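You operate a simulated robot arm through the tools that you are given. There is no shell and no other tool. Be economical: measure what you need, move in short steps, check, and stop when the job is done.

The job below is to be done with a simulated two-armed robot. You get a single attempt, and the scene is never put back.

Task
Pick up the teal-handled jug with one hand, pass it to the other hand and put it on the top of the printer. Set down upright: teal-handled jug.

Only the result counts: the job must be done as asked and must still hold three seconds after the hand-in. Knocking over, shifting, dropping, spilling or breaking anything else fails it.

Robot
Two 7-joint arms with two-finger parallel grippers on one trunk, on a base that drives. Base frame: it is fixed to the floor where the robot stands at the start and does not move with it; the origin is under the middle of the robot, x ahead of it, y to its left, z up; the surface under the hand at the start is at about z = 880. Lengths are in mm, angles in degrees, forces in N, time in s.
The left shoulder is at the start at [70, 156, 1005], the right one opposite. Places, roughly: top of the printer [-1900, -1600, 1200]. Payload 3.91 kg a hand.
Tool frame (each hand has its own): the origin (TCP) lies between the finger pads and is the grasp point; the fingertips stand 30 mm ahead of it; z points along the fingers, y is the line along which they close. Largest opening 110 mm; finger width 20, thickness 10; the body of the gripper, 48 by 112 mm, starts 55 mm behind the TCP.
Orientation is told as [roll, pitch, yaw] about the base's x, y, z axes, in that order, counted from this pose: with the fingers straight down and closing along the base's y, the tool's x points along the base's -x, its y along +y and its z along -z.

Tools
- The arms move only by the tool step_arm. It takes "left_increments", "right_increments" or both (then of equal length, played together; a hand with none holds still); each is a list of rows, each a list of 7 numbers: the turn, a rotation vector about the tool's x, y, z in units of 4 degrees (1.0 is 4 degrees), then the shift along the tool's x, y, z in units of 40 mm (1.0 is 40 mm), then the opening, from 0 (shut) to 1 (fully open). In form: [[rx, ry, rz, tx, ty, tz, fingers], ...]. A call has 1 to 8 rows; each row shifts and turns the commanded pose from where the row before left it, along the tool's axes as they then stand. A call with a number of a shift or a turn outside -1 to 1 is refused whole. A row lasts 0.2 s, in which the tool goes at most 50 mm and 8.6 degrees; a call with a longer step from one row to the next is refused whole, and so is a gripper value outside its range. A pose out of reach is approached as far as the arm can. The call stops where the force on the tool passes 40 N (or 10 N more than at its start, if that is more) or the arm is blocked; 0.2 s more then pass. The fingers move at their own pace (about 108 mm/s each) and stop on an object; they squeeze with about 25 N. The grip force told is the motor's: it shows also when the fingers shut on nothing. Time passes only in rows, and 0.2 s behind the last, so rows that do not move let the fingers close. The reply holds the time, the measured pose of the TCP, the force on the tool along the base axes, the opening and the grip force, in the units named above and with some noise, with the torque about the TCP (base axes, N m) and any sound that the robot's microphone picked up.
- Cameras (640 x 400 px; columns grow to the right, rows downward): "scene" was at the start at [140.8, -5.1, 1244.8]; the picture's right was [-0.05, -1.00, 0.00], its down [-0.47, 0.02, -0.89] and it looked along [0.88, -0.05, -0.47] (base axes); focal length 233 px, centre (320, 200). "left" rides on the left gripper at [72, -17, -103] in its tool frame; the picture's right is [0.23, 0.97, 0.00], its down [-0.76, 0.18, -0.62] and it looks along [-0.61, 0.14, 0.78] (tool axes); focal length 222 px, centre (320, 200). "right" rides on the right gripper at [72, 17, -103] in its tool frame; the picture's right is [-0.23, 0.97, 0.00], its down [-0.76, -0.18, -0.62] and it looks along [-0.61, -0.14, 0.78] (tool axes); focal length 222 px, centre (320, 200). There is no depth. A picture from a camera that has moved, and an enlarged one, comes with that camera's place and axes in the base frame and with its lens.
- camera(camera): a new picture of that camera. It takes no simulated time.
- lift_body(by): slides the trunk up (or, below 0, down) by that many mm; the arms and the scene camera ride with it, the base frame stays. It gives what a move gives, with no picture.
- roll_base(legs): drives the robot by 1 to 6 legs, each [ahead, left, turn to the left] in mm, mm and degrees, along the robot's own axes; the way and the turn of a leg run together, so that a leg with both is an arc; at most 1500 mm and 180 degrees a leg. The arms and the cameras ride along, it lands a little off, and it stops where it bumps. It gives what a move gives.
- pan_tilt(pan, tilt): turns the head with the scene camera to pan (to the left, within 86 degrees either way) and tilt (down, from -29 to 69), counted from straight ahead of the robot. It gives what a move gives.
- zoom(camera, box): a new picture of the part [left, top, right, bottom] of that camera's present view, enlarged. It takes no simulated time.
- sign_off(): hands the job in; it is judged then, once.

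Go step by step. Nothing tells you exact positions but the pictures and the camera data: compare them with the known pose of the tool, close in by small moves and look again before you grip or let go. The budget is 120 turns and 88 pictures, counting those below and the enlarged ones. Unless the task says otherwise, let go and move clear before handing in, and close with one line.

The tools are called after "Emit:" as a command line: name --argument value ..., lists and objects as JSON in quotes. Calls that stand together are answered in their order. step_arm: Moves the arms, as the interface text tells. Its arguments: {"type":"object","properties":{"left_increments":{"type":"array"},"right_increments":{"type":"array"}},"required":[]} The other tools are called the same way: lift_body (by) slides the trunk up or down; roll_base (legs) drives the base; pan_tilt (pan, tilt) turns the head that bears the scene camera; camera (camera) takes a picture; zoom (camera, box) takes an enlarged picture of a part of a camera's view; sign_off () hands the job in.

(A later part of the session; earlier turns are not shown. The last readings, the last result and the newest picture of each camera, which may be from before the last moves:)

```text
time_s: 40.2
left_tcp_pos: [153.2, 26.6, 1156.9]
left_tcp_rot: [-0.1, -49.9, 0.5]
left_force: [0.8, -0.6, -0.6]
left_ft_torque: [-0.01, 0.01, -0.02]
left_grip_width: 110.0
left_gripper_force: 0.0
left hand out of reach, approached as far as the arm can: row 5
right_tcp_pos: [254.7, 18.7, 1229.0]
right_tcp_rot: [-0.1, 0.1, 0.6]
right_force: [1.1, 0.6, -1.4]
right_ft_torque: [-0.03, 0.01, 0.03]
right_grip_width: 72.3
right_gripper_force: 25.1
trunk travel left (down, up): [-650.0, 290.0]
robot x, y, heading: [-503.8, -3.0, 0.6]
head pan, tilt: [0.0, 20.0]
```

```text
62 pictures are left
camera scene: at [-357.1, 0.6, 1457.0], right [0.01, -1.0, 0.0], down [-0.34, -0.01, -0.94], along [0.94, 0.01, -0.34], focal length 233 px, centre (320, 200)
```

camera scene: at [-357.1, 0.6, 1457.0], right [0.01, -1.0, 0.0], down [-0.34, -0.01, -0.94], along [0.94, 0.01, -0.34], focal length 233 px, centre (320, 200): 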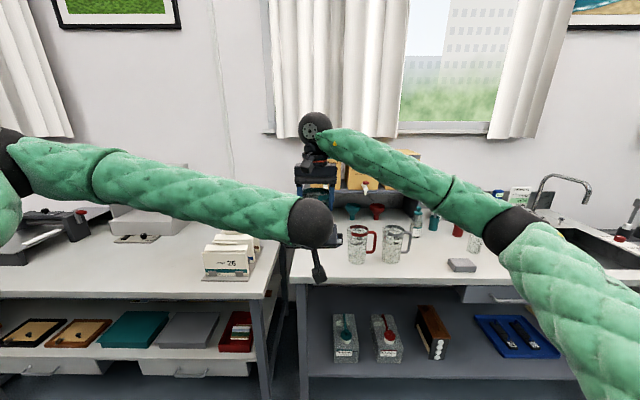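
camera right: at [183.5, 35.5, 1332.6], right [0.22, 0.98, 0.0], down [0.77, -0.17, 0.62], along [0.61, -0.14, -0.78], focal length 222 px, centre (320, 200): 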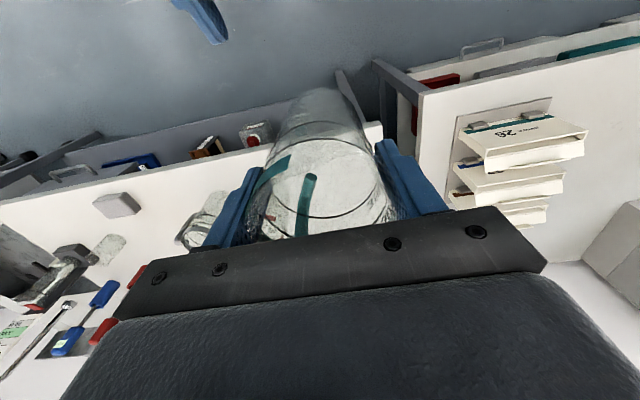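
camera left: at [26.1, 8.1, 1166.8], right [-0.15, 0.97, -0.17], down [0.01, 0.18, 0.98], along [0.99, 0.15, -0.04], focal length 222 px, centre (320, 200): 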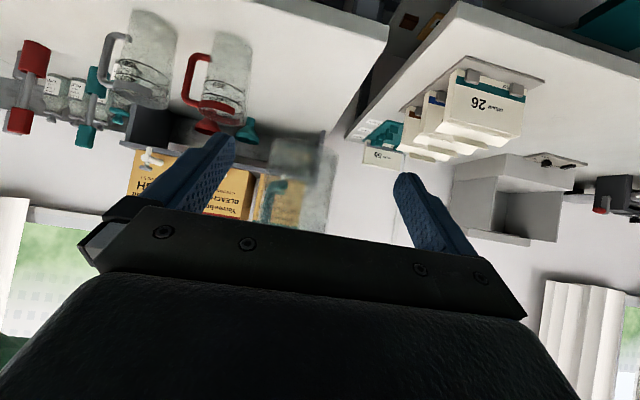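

The jug sits between the left fingers in its camera view, slightly to the -y side as expected. I'll advance horizontally about 55 mm with that correction, then check.

Emit:
step_arm --left_increments '[[0, 0, 0, -0.3, -0.05, 0.36, 1], [0, 0, 0, -0.3, -0.1, 0.36, 1], [0, 0, 0, -0.3, -0.1, 0.36, 1]]'

Emit:
camera --camera "right"

Emit:
camera --camera "left"

Emit:
zoom --camera "scene" --box '[240, 90, 400, 290]'

```text
time_s: 41.0
left_tcp_pos: [204.1, 27.6, 1160.7]
left_tcp_rot: [0.1, -50.0, 0.4]
left_force: [0.4, 0.2, 0.2]
left_ft_torque: [0.05, -0.03, -0.01]
left_grip_width: 110.1
left_gripper_force: 0.1
left hand out of reach, approached as far as the arm can: row 2, 3
right_tcp_pos: [254.3, 17.1, 1230.8]
right_tcp_rot: [0.0, 0.0, 0.6]
right_force: [0.1, -0.3, -1.1]
right_ft_torque: [0.02, 0.01, -0.02]
right_grip_width: 72.3
right_gripper_force: 25.2
trunk travel left (down, up): [-650.0, 290.0]
robot x, y, heading: [-501.3, -3.8, 0.9]
head pan, tilt: [0.0, 20.0]
```

```text
61 pictures are left
camera right: at [181.5, 33.1, 1334.2], right [0.22, 0.98, 0.0], down [0.76, -0.17, 0.62], along [0.61, -0.13, -0.78], focal length 222 px, centre (320, 200)
```

right: 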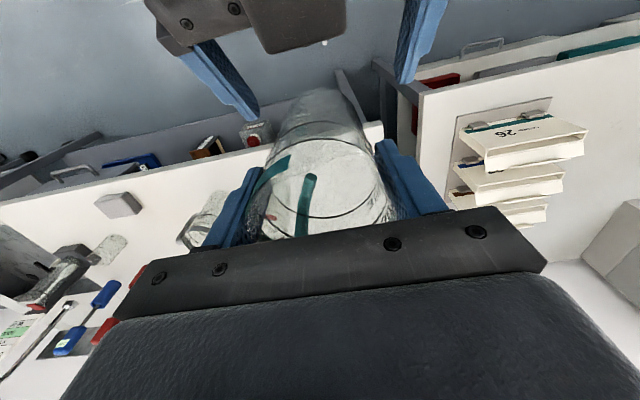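

```text
60 pictures are left
camera left: at [77.8, 9.3, 1170.8], right [-0.15, 0.97, -0.17], down [0.01, 0.18, 0.98], along [0.99, 0.15, -0.04], focal length 222 px, centre (320, 200)
```

left: 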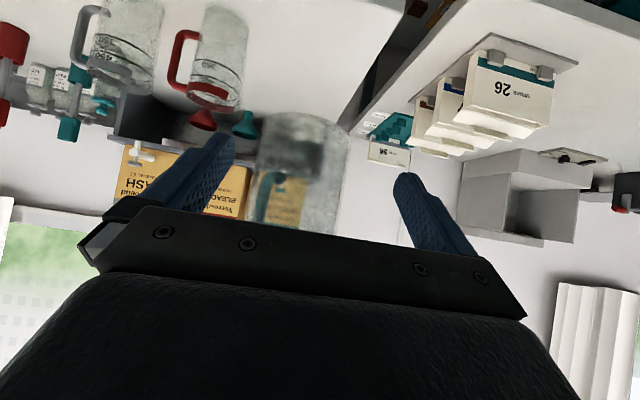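

```text
2.00 times, centred on (320, 190) of scene
camera zoom: at [-359.3, -1.2, 1457.3], right [0.01, -1.0, 0.0], down [-0.34, 0.0, -0.94], along [0.94, 0.01, -0.34], focal length 465 px, centre (320, 220)
```

zoom: 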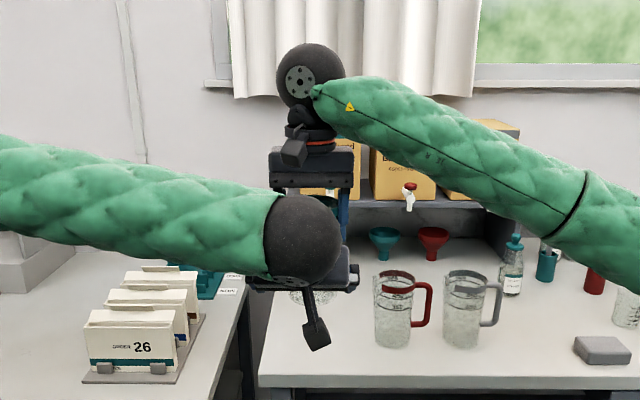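

The left hand can't get further right than y≈27 in this pose. I'll bring the jug to it instead, moving it 13 mm left with the right hand.

Emit:
step_arm --right_increments '[[0, 0, 0, 0, 0.16, 0, 0], [0, 0, 0, 0, 0.16, 0, 0]]'

Emit:
step_arm --left_increments '[[0, 0, 0, -0.25, 0.05, 0.38, 1], [0, 0, 0, -0.21, 0, 0.38, 1], [0, 0, 0, -0.21, 0, 0.33, 1]]'

Emit:
camera --camera "right"

Emit:
camera --camera "left"

```text
time_s: 41.6
left_tcp_pos: [204.0, 27.3, 1161.2]
left_tcp_rot: [-0.1, -50.0, 0.3]
left_force: [0.7, 0.4, -0.7]
left_ft_torque: [-0.02, -0.02, 0.01]
left_grip_width: 110.2
left_gripper_force: 0.1
right_tcp_pos: [254.3, 29.6, 1230.6]
right_tcp_rot: [0.0, 0.0, 0.6]
right_force: [-0.3, 0.6, -1.4]
right_ft_torque: [-0.01, 0.01, 0.01]
right_grip_width: 72.1
right_gripper_force: 24.8
trunk travel left (down, up): [-650.0, 290.0]
robot x, y, heading: [-501.2, -0.9, 0.7]
head pan, tilt: [0.0, 20.0]
```

```text
time_s: 42.4
left_tcp_pos: [252.5, 36.2, 1152.0]
left_tcp_rot: [0.2, -50.0, 0.2]
left_force: [-16.5, -6.8, -1.3]
left_ft_torque: [0.52, -1.21, 0.08]
left_grip_width: 109.9
left_gripper_force: 0.1
left hand out of reach, approached as far as the arm can: row 2, 3
right_tcp_pos: [254.3, 30.6, 1231.1]
right_tcp_rot: [0.0, -0.1, 0.6]
right_force: [16.4, 7.4, 1.1]
right_ft_torque: [0.01, -0.04, -0.23]
right_grip_width: 70.7
right_gripper_force: 25.4
trunk travel left (down, up): [-650.0, 290.0]
robot x, y, heading: [-500.4, -6.6, 0.7]
head pan, tilt: [0.0, 20.0]
```

```text
58 pictures are left
camera right: at [182.0, 46.1, 1334.0], right [0.22, 0.98, 0.0], down [0.76, -0.17, 0.62], along [0.61, -0.14, -0.78], focal length 222 px, centre (320, 200)
```

right: 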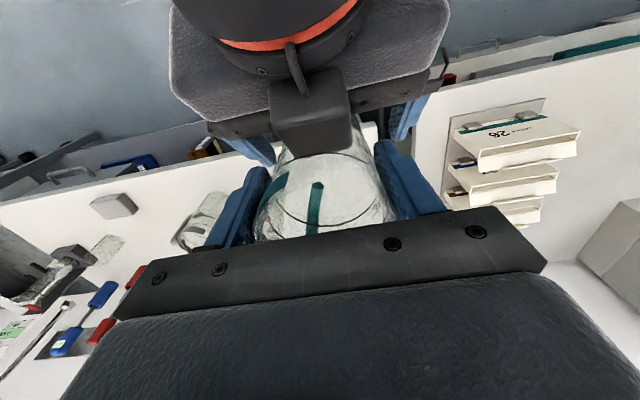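

```text
57 pictures are left
camera left: at [126.2, 18.9, 1164.4], right [-0.15, 0.97, -0.17], down [0.01, 0.18, 0.98], along [0.99, 0.15, -0.04], focal length 222 px, centre (320, 200)
```

left: 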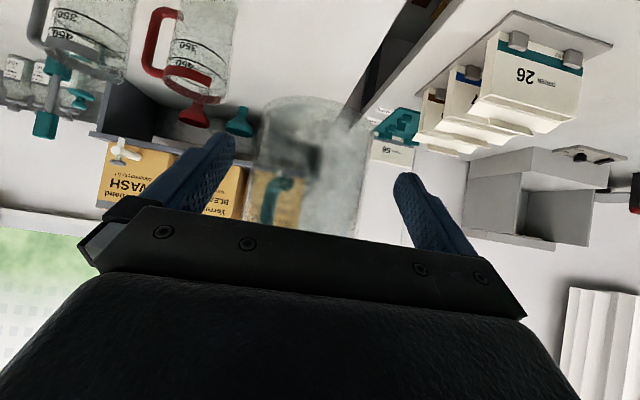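

The left palm touched the jug wall with about 16 N. I'll back off, then use a flatter pitch of -65 with the TCP slightly short of the jug centre.

Emit:
step_arm --left_increments '[[0, 0, 0, 0.27, 0, -0.32, 1], [0, 0, 0, 0.27, 0, -0.32, 1], [0, 0, 0, 0.27, 0, -0.32, 1], [0, 0, 0, 0.27, 0, -0.32, 1]]'

Emit:
step_arm --left_increments '[[0, -0.94, 0, 0, 0, 0, 1], [0, -0.94, 0, 0, 0, 0, 1], [0, -0.94, 0, 0, 0, 0, 1], [0, -0.93, 0, 0, 0, 0, 1]]'

Emit:
camera --camera "right"

Emit:
camera --camera "left"

```text
time_s: 43.4
left_tcp_pos: [187.0, 36.0, 1155.4]
left_tcp_rot: [0.1, -50.0, 0.3]
left_force: [-0.4, -0.2, -0.4]
left_ft_torque: [-0.01, 0.01, 0.0]
left_grip_width: 110.0
left_gripper_force: 0.1
right_tcp_pos: [253.3, 29.6, 1230.1]
right_tcp_rot: [0.0, -0.1, 0.6]
right_force: [-0.3, -0.8, -0.8]
right_ft_torque: [0.04, -0.01, -0.01]
right_grip_width: 71.0
right_gripper_force: 24.7
trunk travel left (down, up): [-650.0, 290.0]
robot x, y, heading: [-506.0, -1.0, 0.7]
head pan, tilt: [0.0, 20.0]
```

```text
time_s: 44.4
left_tcp_pos: [188.0, 36.5, 1154.7]
left_tcp_rot: [0.2, -65.0, 0.2]
left_force: [0.7, 0.5, -0.1]
left_ft_torque: [0.0, -0.03, 0.02]
left_grip_width: 110.0
left_gripper_force: 0.1
right_tcp_pos: [253.8, 30.2, 1230.8]
right_tcp_rot: [0.1, 0.0, 0.6]
right_force: [0.1, 0.4, -1.1]
right_ft_torque: [0.01, 0.02, 0.0]
right_grip_width: 70.7
right_gripper_force: 25.2
trunk travel left (down, up): [-650.0, 290.0]
robot x, y, heading: [-503.5, -2.2, 0.4]
head pan, tilt: [0.0, 20.0]
```

```text
56 pictures are left
camera right: at [181.4, 46.3, 1334.0], right [0.22, 0.98, 0.0], down [0.76, -0.17, 0.62], along [0.61, -0.13, -0.78], focal length 222 px, centre (320, 200)
```

right: 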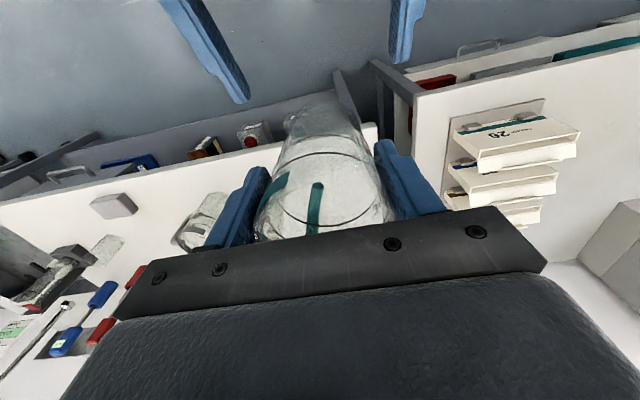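

```text
55 pictures are left
camera left: at [62.6, 19.1, 1131.2], right [-0.1, 0.97, -0.2], down [-0.24, 0.17, 0.95], along [0.96, 0.15, 0.22], focal length 222 px, centre (320, 200)
```

left: 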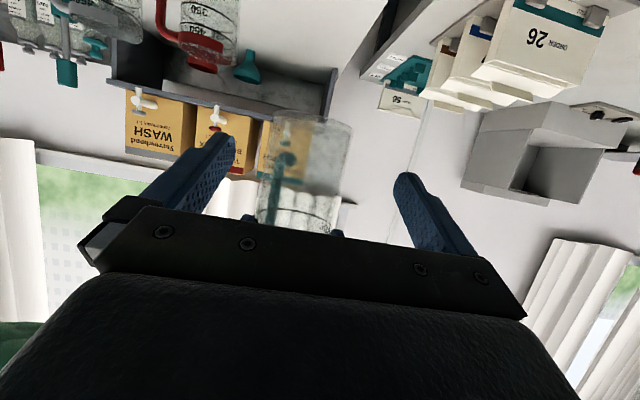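

The jug still hangs upright and the left hand is nearly aligned with it. I'll advance about 55 mm.

Emit:
step_arm --left_increments '[[0, 0, 0, -0.23, -0.04, 0.416, 1], [0, 0, 0, -0.23, -0.04, 0.416, 1], [0, 0, 0, -0.2, -0.04, 0.35, 1]]'

Emit:
camera --camera "right"

Emit:
camera --camera "left"

```text
time_s: 45.2
left_tcp_pos: [240.9, 39.0, 1160.6]
left_tcp_rot: [0.2, -65.0, 0.2]
left_force: [0.2, -0.5, 0.1]
left_ft_torque: [0.0, -0.02, 0.0]
left_grip_width: 110.2
left_gripper_force: 0.1
left hand out of reach, approached as far as the arm can: row 2, 3
right_tcp_pos: [254.7, 30.1, 1230.6]
right_tcp_rot: [0.1, 0.0, 0.6]
right_force: [-1.1, 0.0, -1.6]
right_ft_torque: [-0.02, 0.05, -0.01]
right_grip_width: 70.6
right_gripper_force: 25.0
trunk travel left (down, up): [-650.0, 290.0]
robot x, y, heading: [-504.7, -1.5, 0.4]
head pan, tilt: [0.0, 20.0]
```

```text
54 pictures are left
camera right: at [181.5, 46.2, 1334.0], right [0.22, 0.98, 0.0], down [0.76, -0.17, 0.62], along [0.61, -0.13, -0.78], focal length 222 px, centre (320, 200)
```

right: 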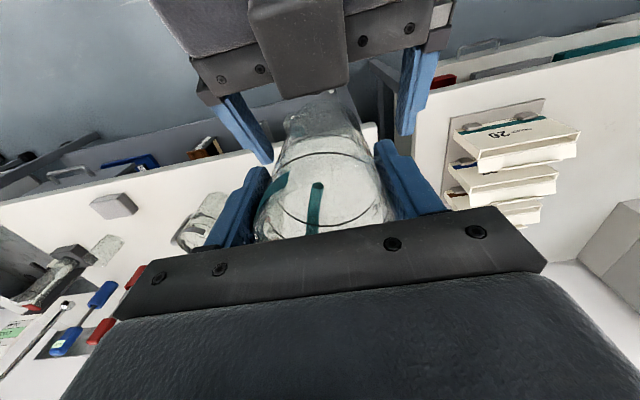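

```text
53 pictures are left
camera left: at [115.7, 21.7, 1137.6], right [-0.1, 0.97, -0.2], down [-0.24, 0.17, 0.95], along [0.96, 0.15, 0.22], focal length 222 px, centre (320, 200)
```

left: 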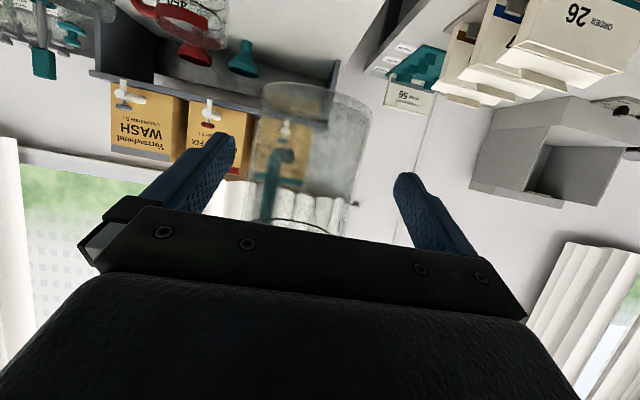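

No contact, but the left reach limit holds it at y≈39. I'll move the jug 9 mm left to centre it between the left fingers and check.

Emit:
step_arm --right_increments '[[0, 0, 0, 0, 0.12, 0, 0], [0, 0, 0, 0, 0.11, 0, 0]]'

Emit:
step_arm --left_increments '[[0, 0, 0, -0.07, 0, 0.14, 1]]'

Emit:
camera --camera "right"

```text
time_s: 45.8
left_tcp_pos: [240.7, 39.5, 1160.4]
left_tcp_rot: [0.3, -64.9, 0.1]
left_force: [0.8, 0.2, -0.4]
left_ft_torque: [-0.01, -0.03, 0.02]
left_grip_width: 109.7
left_gripper_force: 0.0
right_tcp_pos: [252.0, 39.8, 1230.7]
right_tcp_rot: [0.0, 0.1, 0.7]
right_force: [0.1, 0.8, -0.7]
right_ft_torque: [-0.04, 0.06, -0.04]
right_grip_width: 70.6
right_gripper_force: 24.9
trunk travel left (down, up): [-650.0, 290.0]
robot x, y, heading: [-502.9, -5.8, 0.6]
head pan, tilt: [0.0, 20.0]
```

```text
time_s: 46.2
left_tcp_pos: [246.3, 39.6, 1161.1]
left_tcp_rot: [0.3, -65.0, 0.2]
left_force: [-0.3, 0.8, -0.4]
left_ft_torque: [0.03, 0.01, -0.03]
left_grip_width: 110.2
left_gripper_force: 0.1
right_tcp_pos: [254.2, 40.2, 1230.8]
right_tcp_rot: [0.0, 0.0, 0.6]
right_force: [-0.8, 0.6, -1.4]
right_ft_torque: [0.0, 0.03, 0.03]
right_grip_width: 70.9
right_gripper_force: 24.5
trunk travel left (down, up): [-650.0, 290.0]
robot x, y, heading: [-500.1, -3.6, 0.5]
head pan, tilt: [0.0, 20.0]
```

```text
52 pictures are left
camera right: at [181.1, 55.6, 1333.9], right [0.22, 0.98, 0.0], down [0.76, -0.17, 0.62], along [0.61, -0.14, -0.78], focal length 222 px, centre (320, 200)
```

right: 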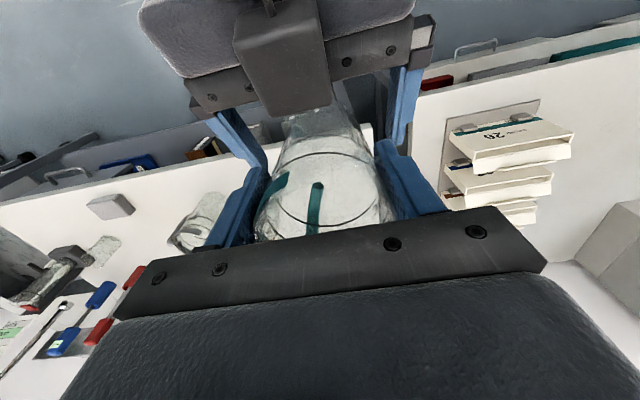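

The left fingers straddle the lower body evenly, so I'll close the left hand.

Emit:
step_arm --left_increments '[[0, 0, 0, 0, 0, 0, 0.7], [0, 0, 0, 0, 0, 0, 0.6], [0, 0, 0, 0, 0, 0, 0], [0, 0, 0, 0, 0, 0, 0], [0, 0, 0, 0, 0, 0, 0]]'

Emit:
camera --camera "right"

Emit:
camera --camera "left"

```text
time_s: 47.4
left_tcp_pos: [245.3, 39.9, 1161.2]
left_tcp_rot: [0.2, -65.0, 0.2]
left_force: [2.9, -3.2, 0.3]
left_ft_torque: [0.04, 0.08, -0.05]
left_grip_width: 68.5
left_gripper_force: 24.9
right_tcp_pos: [252.4, 38.6, 1230.7]
right_tcp_rot: [-0.1, 0.1, 0.7]
right_force: [-3.0, 2.3, -0.1]
right_ft_torque: [0.11, 0.08, 0.05]
right_grip_width: 70.6
right_gripper_force: 25.3
trunk travel left (down, up): [-650.0, 290.0]
robot x, y, heading: [-497.8, -2.8, 0.6]
head pan, tilt: [0.0, 20.0]
```

```text
51 pictures are left
camera right: at [180.7, 55.5, 1334.1], right [0.22, 0.98, 0.0], down [0.76, -0.17, 0.62], along [0.61, -0.13, -0.78], focal length 222 px, centre (320, 200)
```

right: 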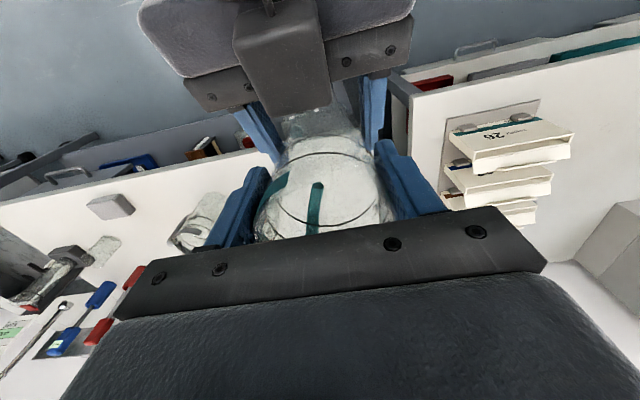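

```text
50 pictures are left
camera left: at [121.5, 22.3, 1138.2], right [-0.1, 0.97, -0.2], down [-0.24, 0.17, 0.95], along [0.96, 0.15, 0.22], focal length 222 px, centre (320, 200)
```

left: 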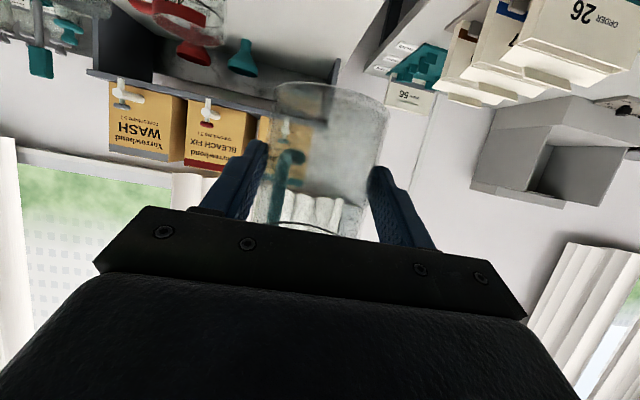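

The left grip is firm with little strain between the hands. I'll open the right hand gently and raise it straight up.

Emit:
step_arm --right_increments '[[0, 0, 0, 0, 0, 0, 0.75], [0, 0, 0, 0, 0, 0, 1], [0, 0, 0, 0, 0, 0, 1]]'

Emit:
camera --camera "left"

Emit:
camera --camera "right"

```text
time_s: 48.2
left_tcp_pos: [246.0, 40.0, 1161.5]
left_tcp_rot: [0.3, -65.0, 0.1]
left_force: [1.4, -0.5, 0.4]
left_ft_torque: [0.01, -0.02, 0.03]
left_grip_width: 68.7
left_gripper_force: 25.3
right_tcp_pos: [252.8, 38.4, 1230.7]
right_tcp_rot: [0.0, 0.0, 0.5]
right_force: [-0.5, 0.0, 0.4]
right_ft_torque: [-0.01, 0.02, -0.02]
right_grip_width: 110.0
right_gripper_force: 0.0
trunk travel left (down, up): [-650.0, 290.0]
robot x, y, heading: [-503.4, -1.2, 0.8]
head pan, tilt: [0.0, 20.0]
```

```text
49 pictures are left
camera left: at [121.5, 22.4, 1138.2], right [-0.1, 0.97, -0.2], down [-0.24, 0.17, 0.95], along [0.96, 0.15, 0.22], focal length 222 px, centre (320, 200)
```

left: 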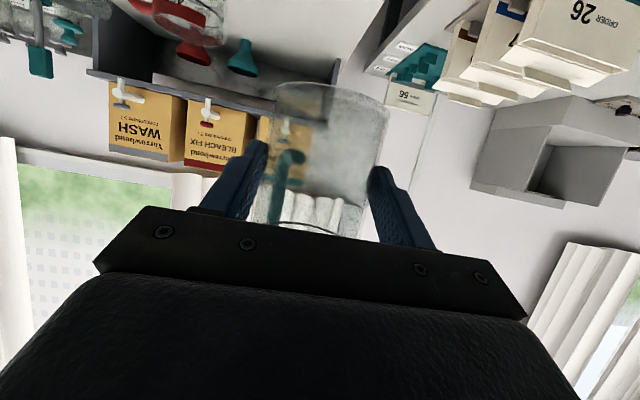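

```text
48 pictures are left
camera right: at [180.9, 55.4, 1334.1], right [0.22, 0.98, 0.0], down [0.76, -0.17, 0.62], along [0.61, -0.14, -0.78], focal length 222 px, centre (320, 200)
```

right: 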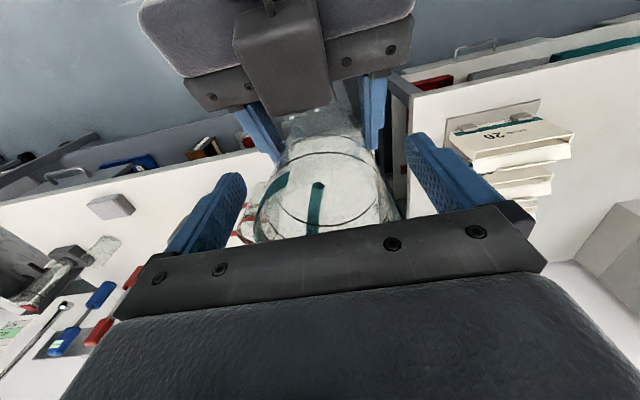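

The jug stayed put in the left hand. I'll raise the right hand clear and move it off to the right.

Emit:
step_arm --right_increments '[[0, 0, 0, 0, 0, -0.4, 1], [0, 0, 0, 0, 0, -0.7, 1], [0, 0, 0, 0, 0, -0.9, 1], [0, 0, 0, 0, 0, -0.9, 1], [0, 0, 0, 0, 0, -0.5, 1], [0, 0, 0, 0, -0.9, 0, 1], [0, 0, 0, 0, -1, 0, 1], [0, 0, 0, 0, -1, 0, 1]]'

Emit:
step_arm --right_increments '[[0, 0, 0, 0.5, -0.9, 0, 1], [0, 0, 0, 0.5, -0.9, 0, 1], [0, 0, 0, 0.5, -0.9, 0, 1], [0, 0, 0, 0.5, -0.9, 0, 1], [0, 0, 0, 0.5, -0.9, 0, 1]]'

Emit:
pan_tilt --pan 0 --tilt 30

Emit:
camera --camera "scene"

```text
time_s: 50.0
left_tcp_pos: [245.8, 39.4, 1161.5]
left_tcp_rot: [0.4, -65.0, 0.1]
left_force: [-0.5, 0.0, 0.0]
left_ft_torque: [0.02, 0.04, 0.02]
left_grip_width: 68.9
left_gripper_force: 25.5
right_tcp_pos: [254.2, -78.0, 1365.0]
right_tcp_rot: [0.1, -0.1, 0.8]
right_force: [-0.3, -1.1, -0.9]
right_ft_torque: [0.03, -0.02, -0.03]
right_grip_width: 110.0
right_gripper_force: 0.1
trunk travel left (down, up): [-650.0, 290.0]
robot x, y, heading: [-498.8, -3.1, 0.7]
head pan, tilt: [0.0, 20.0]
```

```text
time_s: 51.2
left_tcp_pos: [245.5, 39.8, 1161.4]
left_tcp_rot: [0.3, -65.0, 0.1]
left_force: [-0.6, -1.2, -0.3]
left_ft_torque: [0.03, 0.01, 0.0]
left_grip_width: 68.7
left_gripper_force: 24.8
right_tcp_pos: [157.1, -260.5, 1366.7]
right_tcp_rot: [-0.1, 0.0, 0.7]
right_force: [-0.1, -0.2, -0.3]
right_ft_torque: [-0.03, 0.0, 0.0]
right_grip_width: 110.4
right_gripper_force: 0.0
trunk travel left (down, up): [-650.0, 290.0]
robot x, y, heading: [-500.1, -2.6, 0.9]
head pan, tilt: [0.0, 20.0]
```

```text
time_s: 51.9
left_tcp_pos: [246.3, 40.1, 1160.5]
left_tcp_rot: [0.1, -65.0, 0.2]
left_force: [-0.1, -0.4, 0.8]
left_ft_torque: [0.0, 0.03, 0.0]
left_grip_width: 68.7
left_gripper_force: 25.3
right_tcp_pos: [157.6, -258.2, 1364.6]
right_tcp_rot: [-0.1, -0.1, 0.6]
right_force: [0.2, -0.1, 0.2]
right_ft_torque: [-0.02, 0.02, 0.0]
right_grip_width: 110.0
right_gripper_force: 0.0
trunk travel left (down, up): [-650.0, 290.0]
robot x, y, heading: [-502.9, -1.3, 0.5]
head pan, tilt: [0.0, 30.0]
```

```text
47 pictures are left
camera scene: at [-361.7, -0.7, 1441.2], right [0.01, -1.0, 0.0], down [-0.5, -0.01, -0.87], along [0.87, 0.01, -0.5], focal length 233 px, centre (320, 200)
```

scene: 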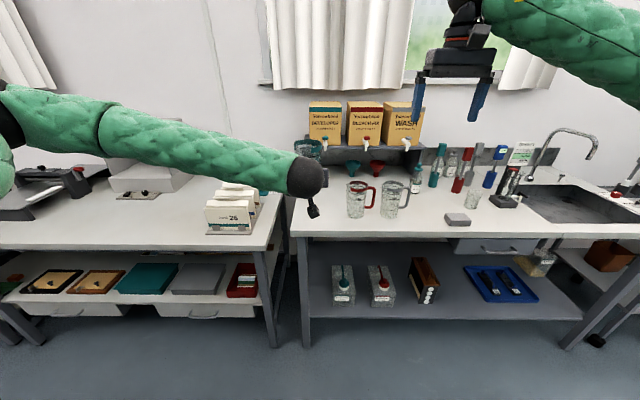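

The left hand holds the jug. I'll turn right toward the printer and look.

Emit:
roll_base --legs '[[0, 0, -90]]'

Emit:
pan_tilt --pan -45 --tilt 15

Emit:
camera --camera "scene"

Emit:
camera --camera "left"

```text
time_s: 56.1
left_tcp_pos: [-428.8, -751.6, 1160.7]
left_tcp_rot: [-0.3, -64.9, -87.4]
left_force: [-0.3, 0.7, -0.3]
left_ft_torque: [0.04, 0.02, 0.01]
left_grip_width: 68.7
left_gripper_force: 24.8
right_tcp_pos: [-723.9, -675.4, 1363.7]
right_tcp_rot: [-0.4, 0.2, -87.1]
right_force: [0.2, 0.2, 0.0]
right_ft_torque: [-0.02, -0.01, 0.03]
right_grip_width: 109.8
right_gripper_force: 0.2
trunk travel left (down, up): [-650.0, 290.0]
robot x, y, heading: [-503.2, -4.7, -87.8]
head pan, tilt: [0.0, 30.0]
stopped in leg 1: the robot was blocked; the commanded pose is now the measured one
```

```text
time_s: 57.2
left_tcp_pos: [-431.2, -753.9, 1157.6]
left_tcp_rot: [-0.7, -64.8, -87.3]
left_force: [0.3, 0.2, -0.6]
left_ft_torque: [0.04, -0.01, -0.03]
left_grip_width: 68.5
left_gripper_force: 24.5
right_tcp_pos: [-727.0, -677.4, 1361.5]
right_tcp_rot: [-0.5, 0.3, -87.3]
right_force: [0.6, -0.1, -1.2]
right_ft_torque: [0.02, 0.0, 0.0]
right_grip_width: 110.1
right_gripper_force: 0.0
trunk travel left (down, up): [-650.0, 290.0]
robot x, y, heading: [-500.0, -4.5, -87.6]
head pan, tilt: [-45.0, 15.0]
```

```text
46 pictures are left
camera scene: at [-555.7, -127.2, 1465.3], right [-0.74, 0.68, 0.01], down [0.17, 0.19, -0.97], along [-0.66, -0.71, -0.26], focal length 233 px, centre (320, 200)
```

scene: 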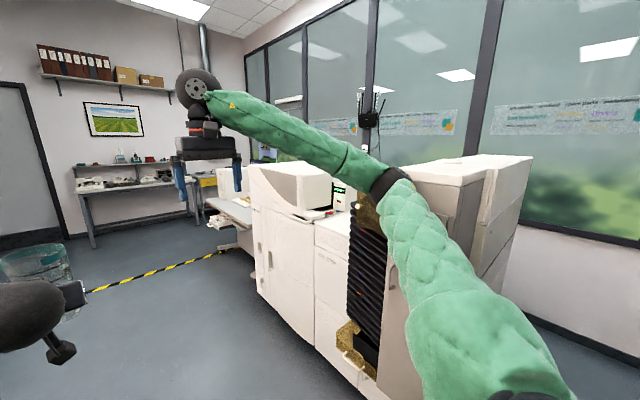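

```text
45 pictures are left
camera left: at [-452.4, -630.3, 1136.0], right [0.97, 0.13, -0.21], down [0.17, 0.25, 0.95], along [0.18, -0.96, 0.22], focal length 222 px, centre (320, 200)
```

left: 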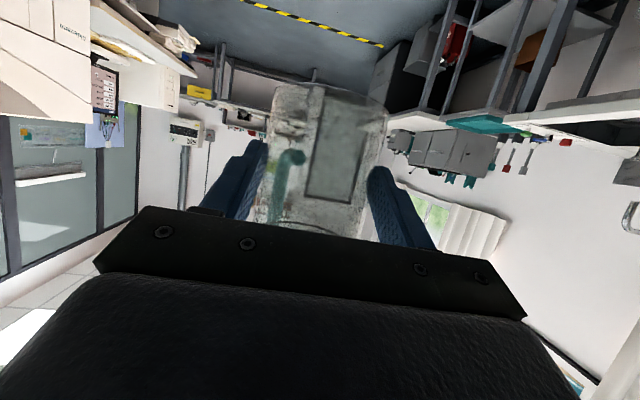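

Something blocked the last few degrees, most likely the right elbow against the machine. I'll turn back a bit and look more closely.

Emit:
roll_base --legs '[[0, 0, 15]]'

Emit:
pan_tilt --pan -75 --tilt 25

Emit:
camera --camera "scene"

```text
time_s: 57.9
left_tcp_pos: [-427.3, -752.4, 1161.1]
left_tcp_rot: [-0.1, -64.9, -87.4]
left_force: [0.5, 0.0, 0.0]
left_ft_torque: [0.05, 0.0, -0.01]
left_grip_width: 68.6
left_gripper_force: 25.0
right_tcp_pos: [-725.3, -674.4, 1364.9]
right_tcp_rot: [-0.3, 0.1, -87.1]
right_force: [-0.6, -0.2, 0.3]
right_ft_torque: [-0.01, 0.02, 0.0]
right_grip_width: 110.1
right_gripper_force: 0.1
trunk travel left (down, up): [-650.0, 290.0]
robot x, y, heading: [-503.3, -2.3, -87.4]
head pan, tilt: [-45.0, 15.0]
stopped in leg 1: the robot was blocked; the commanded pose is now the measured one
```

```text
time_s: 58.9
left_tcp_pos: [-429.2, -752.4, 1159.5]
left_tcp_rot: [-0.3, -64.9, -87.3]
left_force: [0.4, 0.6, 0.2]
left_ft_torque: [0.02, -0.02, 0.02]
left_grip_width: 68.6
left_gripper_force: 24.7
right_tcp_pos: [-725.7, -674.7, 1364.0]
right_tcp_rot: [-0.4, 0.2, -87.2]
right_force: [0.8, 0.0, 1.1]
right_ft_torque: [0.04, -0.02, 0.01]
right_grip_width: 110.1
right_gripper_force: 0.1
trunk travel left (down, up): [-650.0, 290.0]
robot x, y, heading: [-496.6, -5.9, -87.1]
head pan, tilt: [-75.0, 25.0]
```

```text
44 pictures are left
camera scene: at [-581.8, -83.9, 1449.6], right [-0.3, 0.95, 0.0], down [0.4, 0.13, -0.91], along [-0.87, -0.27, -0.42], focal length 233 px, centre (320, 200)
```

scene: 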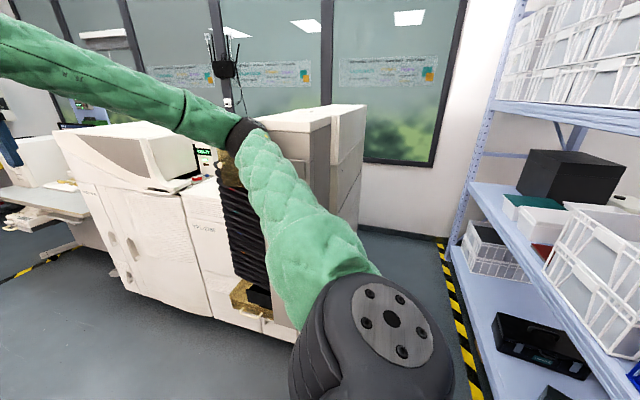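

It's blocked both ways, so I need to see what is touching. I'll look left and down.

Emit:
pan_tilt --pan 70 --tilt 45

Emit:
camera --camera "scene"

Emit:
pan_tilt --pan -15 --tilt 60

Emit:
camera --camera "scene"

```text
time_s: 61.1
left_tcp_pos: [-428.0, -752.1, 1159.9]
left_tcp_rot: [-0.3, -64.9, -87.3]
left_force: [-0.3, -0.4, -0.3]
left_ft_torque: [0.03, 0.0, 0.01]
left_grip_width: 68.7
left_gripper_force: 25.5
right_tcp_pos: [-724.9, -676.0, 1364.3]
right_tcp_rot: [-0.4, 0.2, -87.0]
right_force: [0.8, -0.4, -0.1]
right_ft_torque: [0.0, -0.03, -0.02]
right_grip_width: 109.8
right_gripper_force: 0.1
trunk travel left (down, up): [-650.0, 290.0]
robot x, y, heading: [-503.0, -2.4, -87.4]
head pan, tilt: [70.0, 45.0]
```

```text
43 pictures are left
camera scene: at [-416.4, -80.6, 1418.2], right [-0.3, -0.95, 0.0], down [-0.68, 0.21, -0.7], along [0.67, -0.21, -0.71], focal length 233 px, centre (320, 200)
```

scene: 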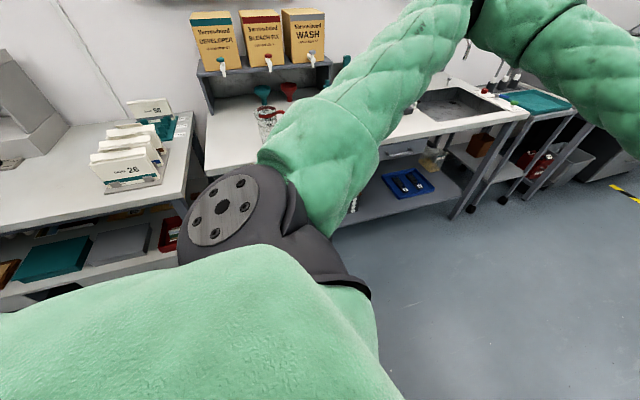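

```text
time_s: 62.7
left_tcp_pos: [-428.5, -752.2, 1158.5]
left_tcp_rot: [-0.3, -64.8, -87.4]
left_force: [-0.7, -0.4, -0.3]
left_ft_torque: [0.02, -0.03, 0.02]
left_grip_width: 68.6
left_gripper_force: 24.9
right_tcp_pos: [-725.5, -675.4, 1363.8]
right_tcp_rot: [-0.4, 0.1, -87.0]
right_force: [-0.2, 0.1, -0.4]
right_ft_torque: [0.01, -0.02, 0.0]
right_grip_width: 109.8
right_gripper_force: 0.0
trunk travel left (down, up): [-650.0, 290.0]
robot x, y, heading: [-499.3, -4.3, -87.3]
head pan, tilt: [-15.0, 60.0]
```

```text
42 pictures are left
camera scene: at [-508.4, -121.2, 1399.1], right [-0.98, 0.21, 0.0], down [0.18, 0.85, -0.5], along [-0.11, -0.49, -0.87], focal length 233 px, centre (320, 200)
```

scene: 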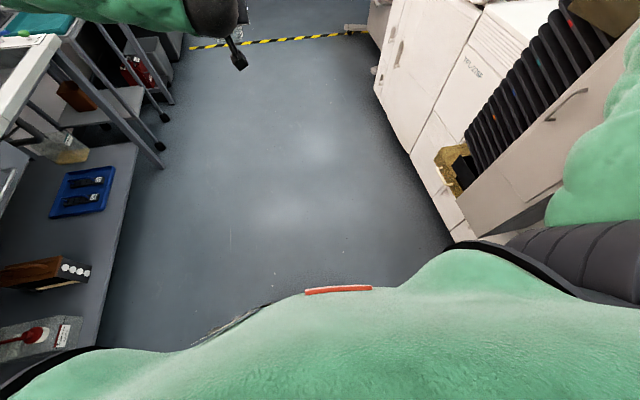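

I see nothing obvious at arm height and the floor ahead is free. I'll try a short drive straight ahead to come free.

Emit:
roll_base --legs '[[150, 0, 0]]'

Emit:
pan_tilt --pan -86 --tilt 60

Emit:
camera --camera "scene"

```text
time_s: 63.5
left_tcp_pos: [-427.2, -754.3, 1160.1]
left_tcp_rot: [0.1, -64.9, -87.5]
left_force: [-0.6, -0.4, -0.2]
left_ft_torque: [0.01, 0.0, 0.0]
left_grip_width: 68.8
left_gripper_force: 24.8
right_tcp_pos: [-725.1, -677.4, 1365.9]
right_tcp_rot: [-0.3, 0.3, -87.0]
right_force: [-0.2, 0.9, -0.4]
right_ft_torque: [0.0, 0.05, 0.0]
right_grip_width: 110.1
right_gripper_force: 0.0
trunk travel left (down, up): [-650.0, 290.0]
robot x, y, heading: [-498.1, -10.8, -87.5]
head pan, tilt: [-15.0, 60.0]
stopped in leg 1: the robot was blocked; the commanded pose is now the measured one
```

```text
time_s: 64.9
left_tcp_pos: [-427.9, -755.6, 1160.7]
left_tcp_rot: [-0.1, -64.9, -87.4]
left_force: [-0.4, -0.4, -0.1]
left_ft_torque: [0.02, -0.03, 0.01]
left_grip_width: 68.4
left_gripper_force: 24.7
right_tcp_pos: [-724.6, -678.5, 1363.8]
right_tcp_rot: [-0.3, 0.3, -87.0]
right_force: [0.8, 0.6, -0.4]
right_ft_torque: [-0.01, 0.02, -0.01]
right_grip_width: 109.9
right_gripper_force: 0.0
trunk travel left (down, up): [-650.0, 290.0]
robot x, y, heading: [-496.8, -6.0, -87.3]
head pan, tilt: [-85.9, 60.0]
```

```text
41 pictures are left
camera scene: at [-560.7, -66.7, 1399.4], right [-0.12, 0.99, 0.0], down [0.86, 0.1, -0.5], along [-0.5, -0.06, -0.86], focal length 233 px, centre (320, 200)
```

scene: 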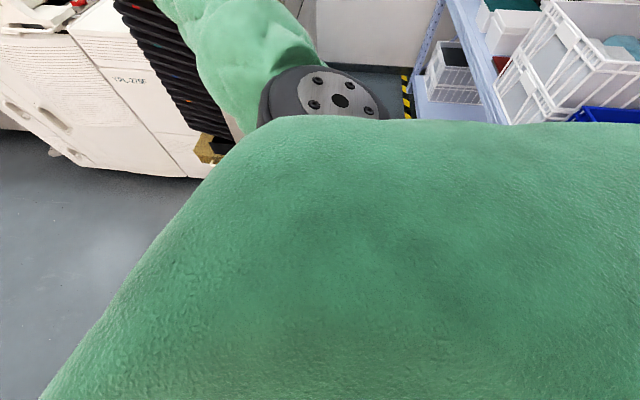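

Still blocked after a few millimetres. I'll check both rear quarters.

Emit:
pan_tilt --pan -86 --tilt 30

Emit:
camera --camera "scene"

Emit:
pan_tilt --pan 86 --tilt 40

Emit:
camera --camera "scene"

```text
time_s: 65.8
left_tcp_pos: [-429.3, -756.0, 1161.3]
left_tcp_rot: [-0.1, -64.9, -87.5]
left_force: [-0.9, -0.5, -0.6]
left_ft_torque: [0.03, -0.02, 0.0]
left_grip_width: 69.0
left_gripper_force: 24.9
right_tcp_pos: [-725.9, -678.7, 1365.1]
right_tcp_rot: [-0.3, 0.2, -87.1]
right_force: [0.0, 0.0, 0.2]
right_ft_torque: [0.0, -0.04, -0.01]
right_grip_width: 110.0
right_gripper_force: 0.1
trunk travel left (down, up): [-650.0, 290.0]
robot x, y, heading: [-498.9, -8.8, -87.5]
head pan, tilt: [-85.9, 30.0]
```

```text
40 pictures are left
camera scene: at [-584.1, -69.5, 1441.5], right [-0.12, 0.99, 0.0], down [0.49, 0.06, -0.87], along [-0.86, -0.1, -0.5], focal length 233 px, centre (320, 200)
```

scene: 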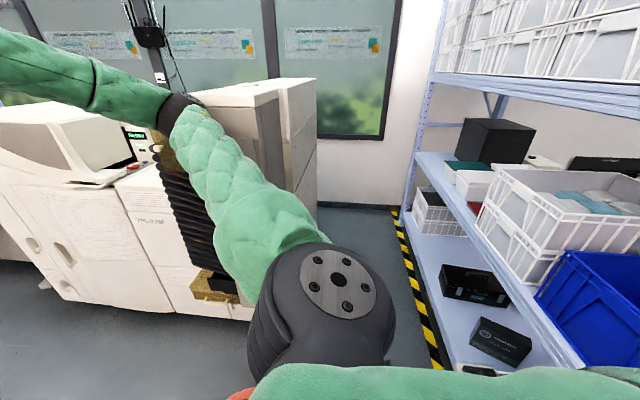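

```text
time_s: 68.4
left_tcp_pos: [-429.0, -754.8, 1159.6]
left_tcp_rot: [-0.2, -64.9, -87.4]
left_force: [0.2, 0.5, -0.1]
left_ft_torque: [0.02, 0.03, -0.03]
left_grip_width: 68.9
left_gripper_force: 25.1
right_tcp_pos: [-726.1, -677.9, 1364.6]
right_tcp_rot: [-0.3, 0.2, -87.0]
right_force: [0.5, -0.5, 0.5]
right_ft_torque: [0.02, -0.03, 0.0]
right_grip_width: 109.9
right_gripper_force: 0.1
trunk travel left (down, up): [-650.0, 290.0]
robot x, y, heading: [-501.7, -6.4, -87.5]
head pan, tilt: [85.9, 40.0]
```

```text
39 pictures are left
camera scene: at [-409.4, -61.2, 1425.6], right [-0.03, -1.0, 0.0], down [-0.65, 0.02, -0.76], along [0.76, -0.02, -0.65], focal length 233 px, centre (320, 200)
```

scene: 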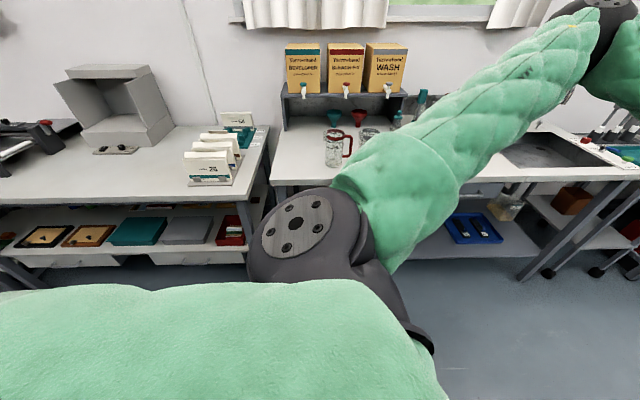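

The rack is behind and the table is clear, so I see no contact. I'll try a small sideways move toward robot-left.

Emit:
roll_base --legs '[[0, 80, 0]]'

Emit:
roll_base --legs '[[0, -80, 0]]'

Emit:
roll_base --legs '[[60, 0, 0]]'

```text
time_s: 69.5
left_tcp_pos: [-347.3, -753.0, 1159.8]
left_tcp_rot: [0.1, -65.0, -87.5]
left_force: [1.0, 0.2, -0.9]
left_ft_torque: [0.03, -0.01, -0.02]
left_grip_width: 68.4
left_gripper_force: 24.8
right_tcp_pos: [-645.8, -676.6, 1363.5]
right_tcp_rot: [-0.2, 0.4, -87.1]
right_force: [1.5, 0.9, 0.7]
right_ft_torque: [0.0, 0.06, 0.02]
right_grip_width: 110.0
right_gripper_force: 0.0
trunk travel left (down, up): [-650.0, 290.0]
robot x, y, heading: [-415.9, -5.6, -87.2]
head pan, tilt: [85.9, 40.0]
```

```text
time_s: 70.5
left_tcp_pos: [-427.3, -756.2, 1159.7]
left_tcp_rot: [0.2, -64.8, -87.5]
left_force: [-0.5, -0.3, 0.0]
left_ft_torque: [0.06, 0.0, 0.0]
left_grip_width: 68.7
left_gripper_force: 24.8
right_tcp_pos: [-724.2, -681.6, 1363.1]
right_tcp_rot: [-0.1, 0.3, -86.9]
right_force: [0.3, 0.0, -0.6]
right_ft_torque: [-0.02, 0.01, 0.0]
right_grip_width: 109.7
right_gripper_force: 0.1
trunk travel left (down, up): [-650.0, 290.0]
robot x, y, heading: [-501.2, -11.5, -87.3]
head pan, tilt: [85.9, 40.0]
```

```text
time_s: 71.5
left_tcp_pos: [-424.9, -813.2, 1160.5]
left_tcp_rot: [0.3, -64.9, -87.6]
left_force: [-0.5, -0.4, -0.3]
left_ft_torque: [0.06, -0.01, 0.03]
left_grip_width: 68.7
left_gripper_force: 24.8
right_tcp_pos: [-723.3, -739.4, 1362.2]
right_tcp_rot: [-0.1, 0.3, -87.0]
right_force: [-1.2, 0.2, 0.0]
right_ft_torque: [0.02, -0.01, 0.0]
right_grip_width: 109.9
right_gripper_force: 0.1
trunk travel left (down, up): [-650.0, 290.0]
robot x, y, heading: [-498.7, -70.2, -86.9]
head pan, tilt: [85.9, 40.0]
```

It's free again; probably the rear was brushing something. I'll drive ahead and look at the printer.

Emit:
roll_base --legs '[[800, 0, 0]]'

Emit:
pan_tilt --pan -55 --tilt 15

Emit:
camera --camera "scene"

```text
time_s: 75.8
left_tcp_pos: [-389.1, -1614.2, 1159.5]
left_tcp_rot: [0.3, -64.8, -87.8]
left_force: [1.0, -0.4, -1.5]
left_ft_torque: [0.03, -0.01, 0.0]
left_grip_width: 68.7
left_gripper_force: 25.2
right_tcp_pos: [-687.7, -1537.6, 1362.9]
right_tcp_rot: [-0.1, 0.4, -87.0]
right_force: [0.0, 0.0, 1.1]
right_ft_torque: [0.05, 0.0, -0.02]
right_grip_width: 110.0
right_gripper_force: 0.0
trunk travel left (down, up): [-650.0, 290.0]
robot x, y, heading: [-457.2, -865.3, -87.7]
head pan, tilt: [85.9, 40.0]
```

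```text
time_s: 78.0
left_tcp_pos: [-389.3, -1612.8, 1160.3]
left_tcp_rot: [0.2, -64.9, -87.9]
left_force: [0.1, 0.8, -1.3]
left_ft_torque: [0.04, 0.02, 0.02]
left_grip_width: 68.4
left_gripper_force: 25.1
right_tcp_pos: [-688.2, -1537.2, 1363.7]
right_tcp_rot: [-0.1, 0.3, -87.1]
right_force: [0.3, -0.8, -0.7]
right_ft_torque: [0.01, 0.0, 0.05]
right_grip_width: 110.2
right_gripper_force: 0.2
trunk travel left (down, up): [-650.0, 290.0]
robot x, y, heading: [-460.2, -864.0, -87.3]
head pan, tilt: [-55.0, 15.0]
```

```text
38 pictures are left
camera scene: at [-531.6, -974.3, 1465.4], right [-0.61, 0.79, 0.0], down [0.2, 0.16, -0.97], along [-0.76, -0.59, -0.26], focal length 233 px, centre (320, 200)
```

scene: 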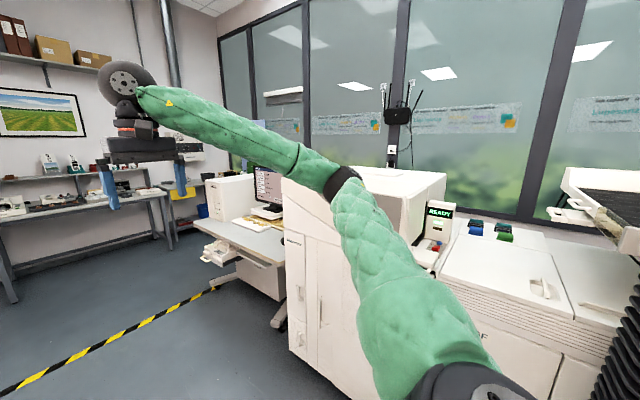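

The flat hood top beside the READY panel is the target. I'll raise the trunk by 220, drive on and turn to face the printer.

Emit:
lift_body --by 220

Emit:
roll_base --legs '[[660, 0, 0], [0, 0, -92]]'

Emit:
pan_tilt --pan 0 --tilt 35

Emit:
camera --camera "scene"

```text
time_s: 80.4
left_tcp_pos: [-389.0, -1613.9, 1380.4]
left_tcp_rot: [0.3, -64.9, -87.8]
left_force: [0.0, 0.1, -1.0]
left_ft_torque: [0.06, -0.01, 0.01]
left_grip_width: 68.6
left_gripper_force: 25.7
right_tcp_pos: [-687.7, -1537.9, 1582.9]
right_tcp_rot: [-0.1, 0.3, -87.1]
right_force: [-0.4, 0.3, -0.2]
right_ft_torque: [0.0, 0.0, 0.02]
right_grip_width: 110.0
right_gripper_force: 0.0
trunk travel left (down, up): [-870.0, 70.0]
robot x, y, heading: [-461.0, -871.5, -87.5]
head pan, tilt: [-55.0, 15.0]
```

```text
time_s: 87.9
left_tcp_pos: [-1180.0, -1556.0, 1378.9]
left_tcp_rot: [0.3, -65.0, 179.6]
left_force: [-0.3, 0.7, -1.2]
left_ft_torque: [0.0, -0.07, 0.0]
left_grip_width: 68.2
left_gripper_force: 25.0
right_tcp_pos: [-1087.9, -1262.3, 1582.0]
right_tcp_rot: [-0.1, 0.3, -179.7]
right_force: [-0.7, -0.5, 0.0]
right_ft_torque: [-0.01, 0.0, -0.01]
right_grip_width: 110.2
right_gripper_force: 0.1
trunk travel left (down, up): [-870.0, 70.0]
robot x, y, heading: [-432.1, -1521.0, 179.9]
head pan, tilt: [-55.0, 15.0]
```

```text
time_s: 89.2
left_tcp_pos: [-1179.4, -1556.5, 1379.8]
left_tcp_rot: [0.2, -64.9, 179.5]
left_force: [0.4, -0.1, -0.6]
left_ft_torque: [-0.02, -0.06, 0.0]
left_grip_width: 68.5
left_gripper_force: 24.9
right_tcp_pos: [-1089.2, -1261.7, 1582.4]
right_tcp_rot: [-0.1, 0.4, -179.7]
right_force: [-0.2, -0.6, -0.3]
right_ft_torque: [-0.01, 0.01, 0.03]
right_grip_width: 110.0
right_gripper_force: 0.1
trunk travel left (down, up): [-870.0, 70.0]
robot x, y, heading: [-429.0, -1518.9, 180.0]
head pan, tilt: [0.0, 35.0]
```

```text
37 pictures are left
camera scene: at [-569.8, -1521.8, 1653.4], right [0.0, 1.0, 0.0], down [0.57, 0.0, -0.82], along [-0.82, 0.0, -0.57], focal length 233 px, centre (320, 200)
```

scene: 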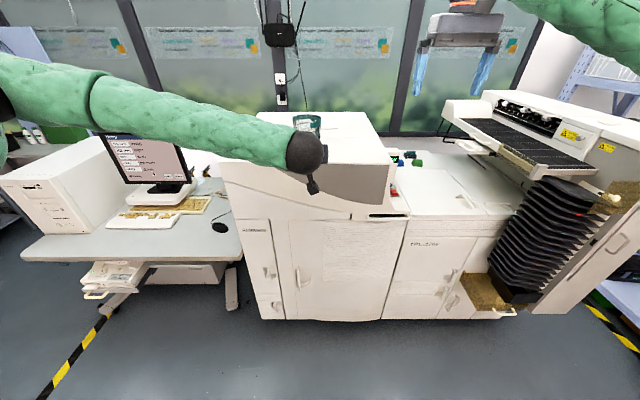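

I'm facing the printer. The hood's flat top spans about x -2370…-1520 and y -1940…-1200. I'll zoom in on the hood, then close the distance with the jug well above it.

Emit:
zoom --camera "scene" --box '[210, 90, 430, 230]'

Emit:
roll_base --legs '[[350, 0, 0]]'

Emit:
pan_tilt --pan 0 --tilt 45

Emit:
camera --camera "scene"

```text
2.86 times, centred on (320, 160) of scene
camera zoom: at [-569.8, -1521.8, 1653.4], right [0.0, 1.0, 0.0], down [0.57, 0.0, -0.82], along [-0.82, 0.0, -0.57], focal length 665 px, centre (320, 314)
```

zoom: 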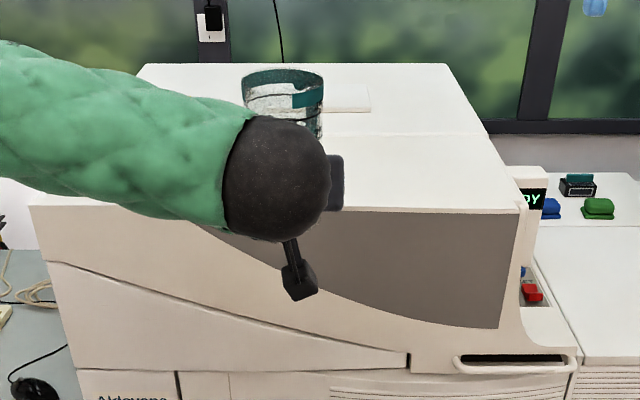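

```text
time_s: 91.5
left_tcp_pos: [-1532.8, -1561.2, 1379.8]
left_tcp_rot: [0.3, -64.8, 179.8]
left_force: [-0.2, -0.2, -0.5]
left_ft_torque: [0.02, -0.03, -0.02]
left_grip_width: 68.3
left_gripper_force: 24.8
right_tcp_pos: [-1443.1, -1266.6, 1584.0]
right_tcp_rot: [-0.2, 0.2, -179.4]
right_force: [-0.2, -1.1, 0.2]
right_ft_torque: [0.01, 0.05, -0.01]
right_grip_width: 110.0
right_gripper_force: 0.0
trunk travel left (down, up): [-870.0, 70.0]
robot x, y, heading: [-782.0, -1522.9, -179.8]
head pan, tilt: [0.0, 35.0]
```

```text
time_s: 92.2
left_tcp_pos: [-1533.9, -1561.0, 1379.7]
left_tcp_rot: [0.2, -64.8, 179.8]
left_force: [-0.5, -0.9, -1.3]
left_ft_torque: [0.02, 0.0, -0.01]
left_grip_width: 69.0
left_gripper_force: 25.3
right_tcp_pos: [-1445.0, -1265.8, 1583.0]
right_tcp_rot: [-0.1, 0.3, -179.4]
right_force: [-0.3, 0.6, 0.0]
right_ft_torque: [-0.02, 0.02, -0.04]
right_grip_width: 110.4
right_gripper_force: 0.1
trunk travel left (down, up): [-870.0, 70.0]
robot x, y, heading: [-783.5, -1525.4, -179.4]
head pan, tilt: [0.0, 45.0]
```

```text
35 pictures are left
camera scene: at [-917.8, -1523.4, 1638.5], right [0.0, 1.0, 0.0], down [0.71, 0.0, -0.71], along [-0.71, 0.0, -0.71], focal length 233 px, centre (320, 200)
```

scene: 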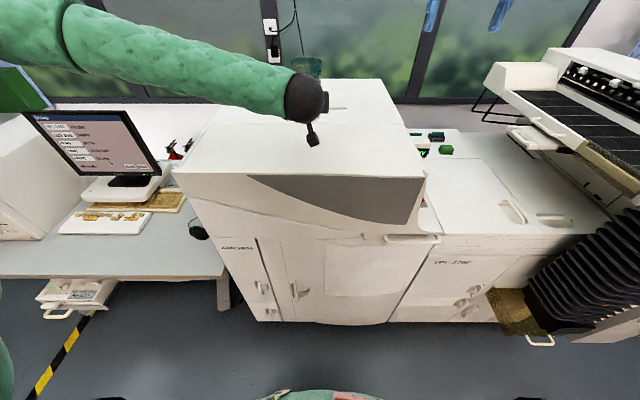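

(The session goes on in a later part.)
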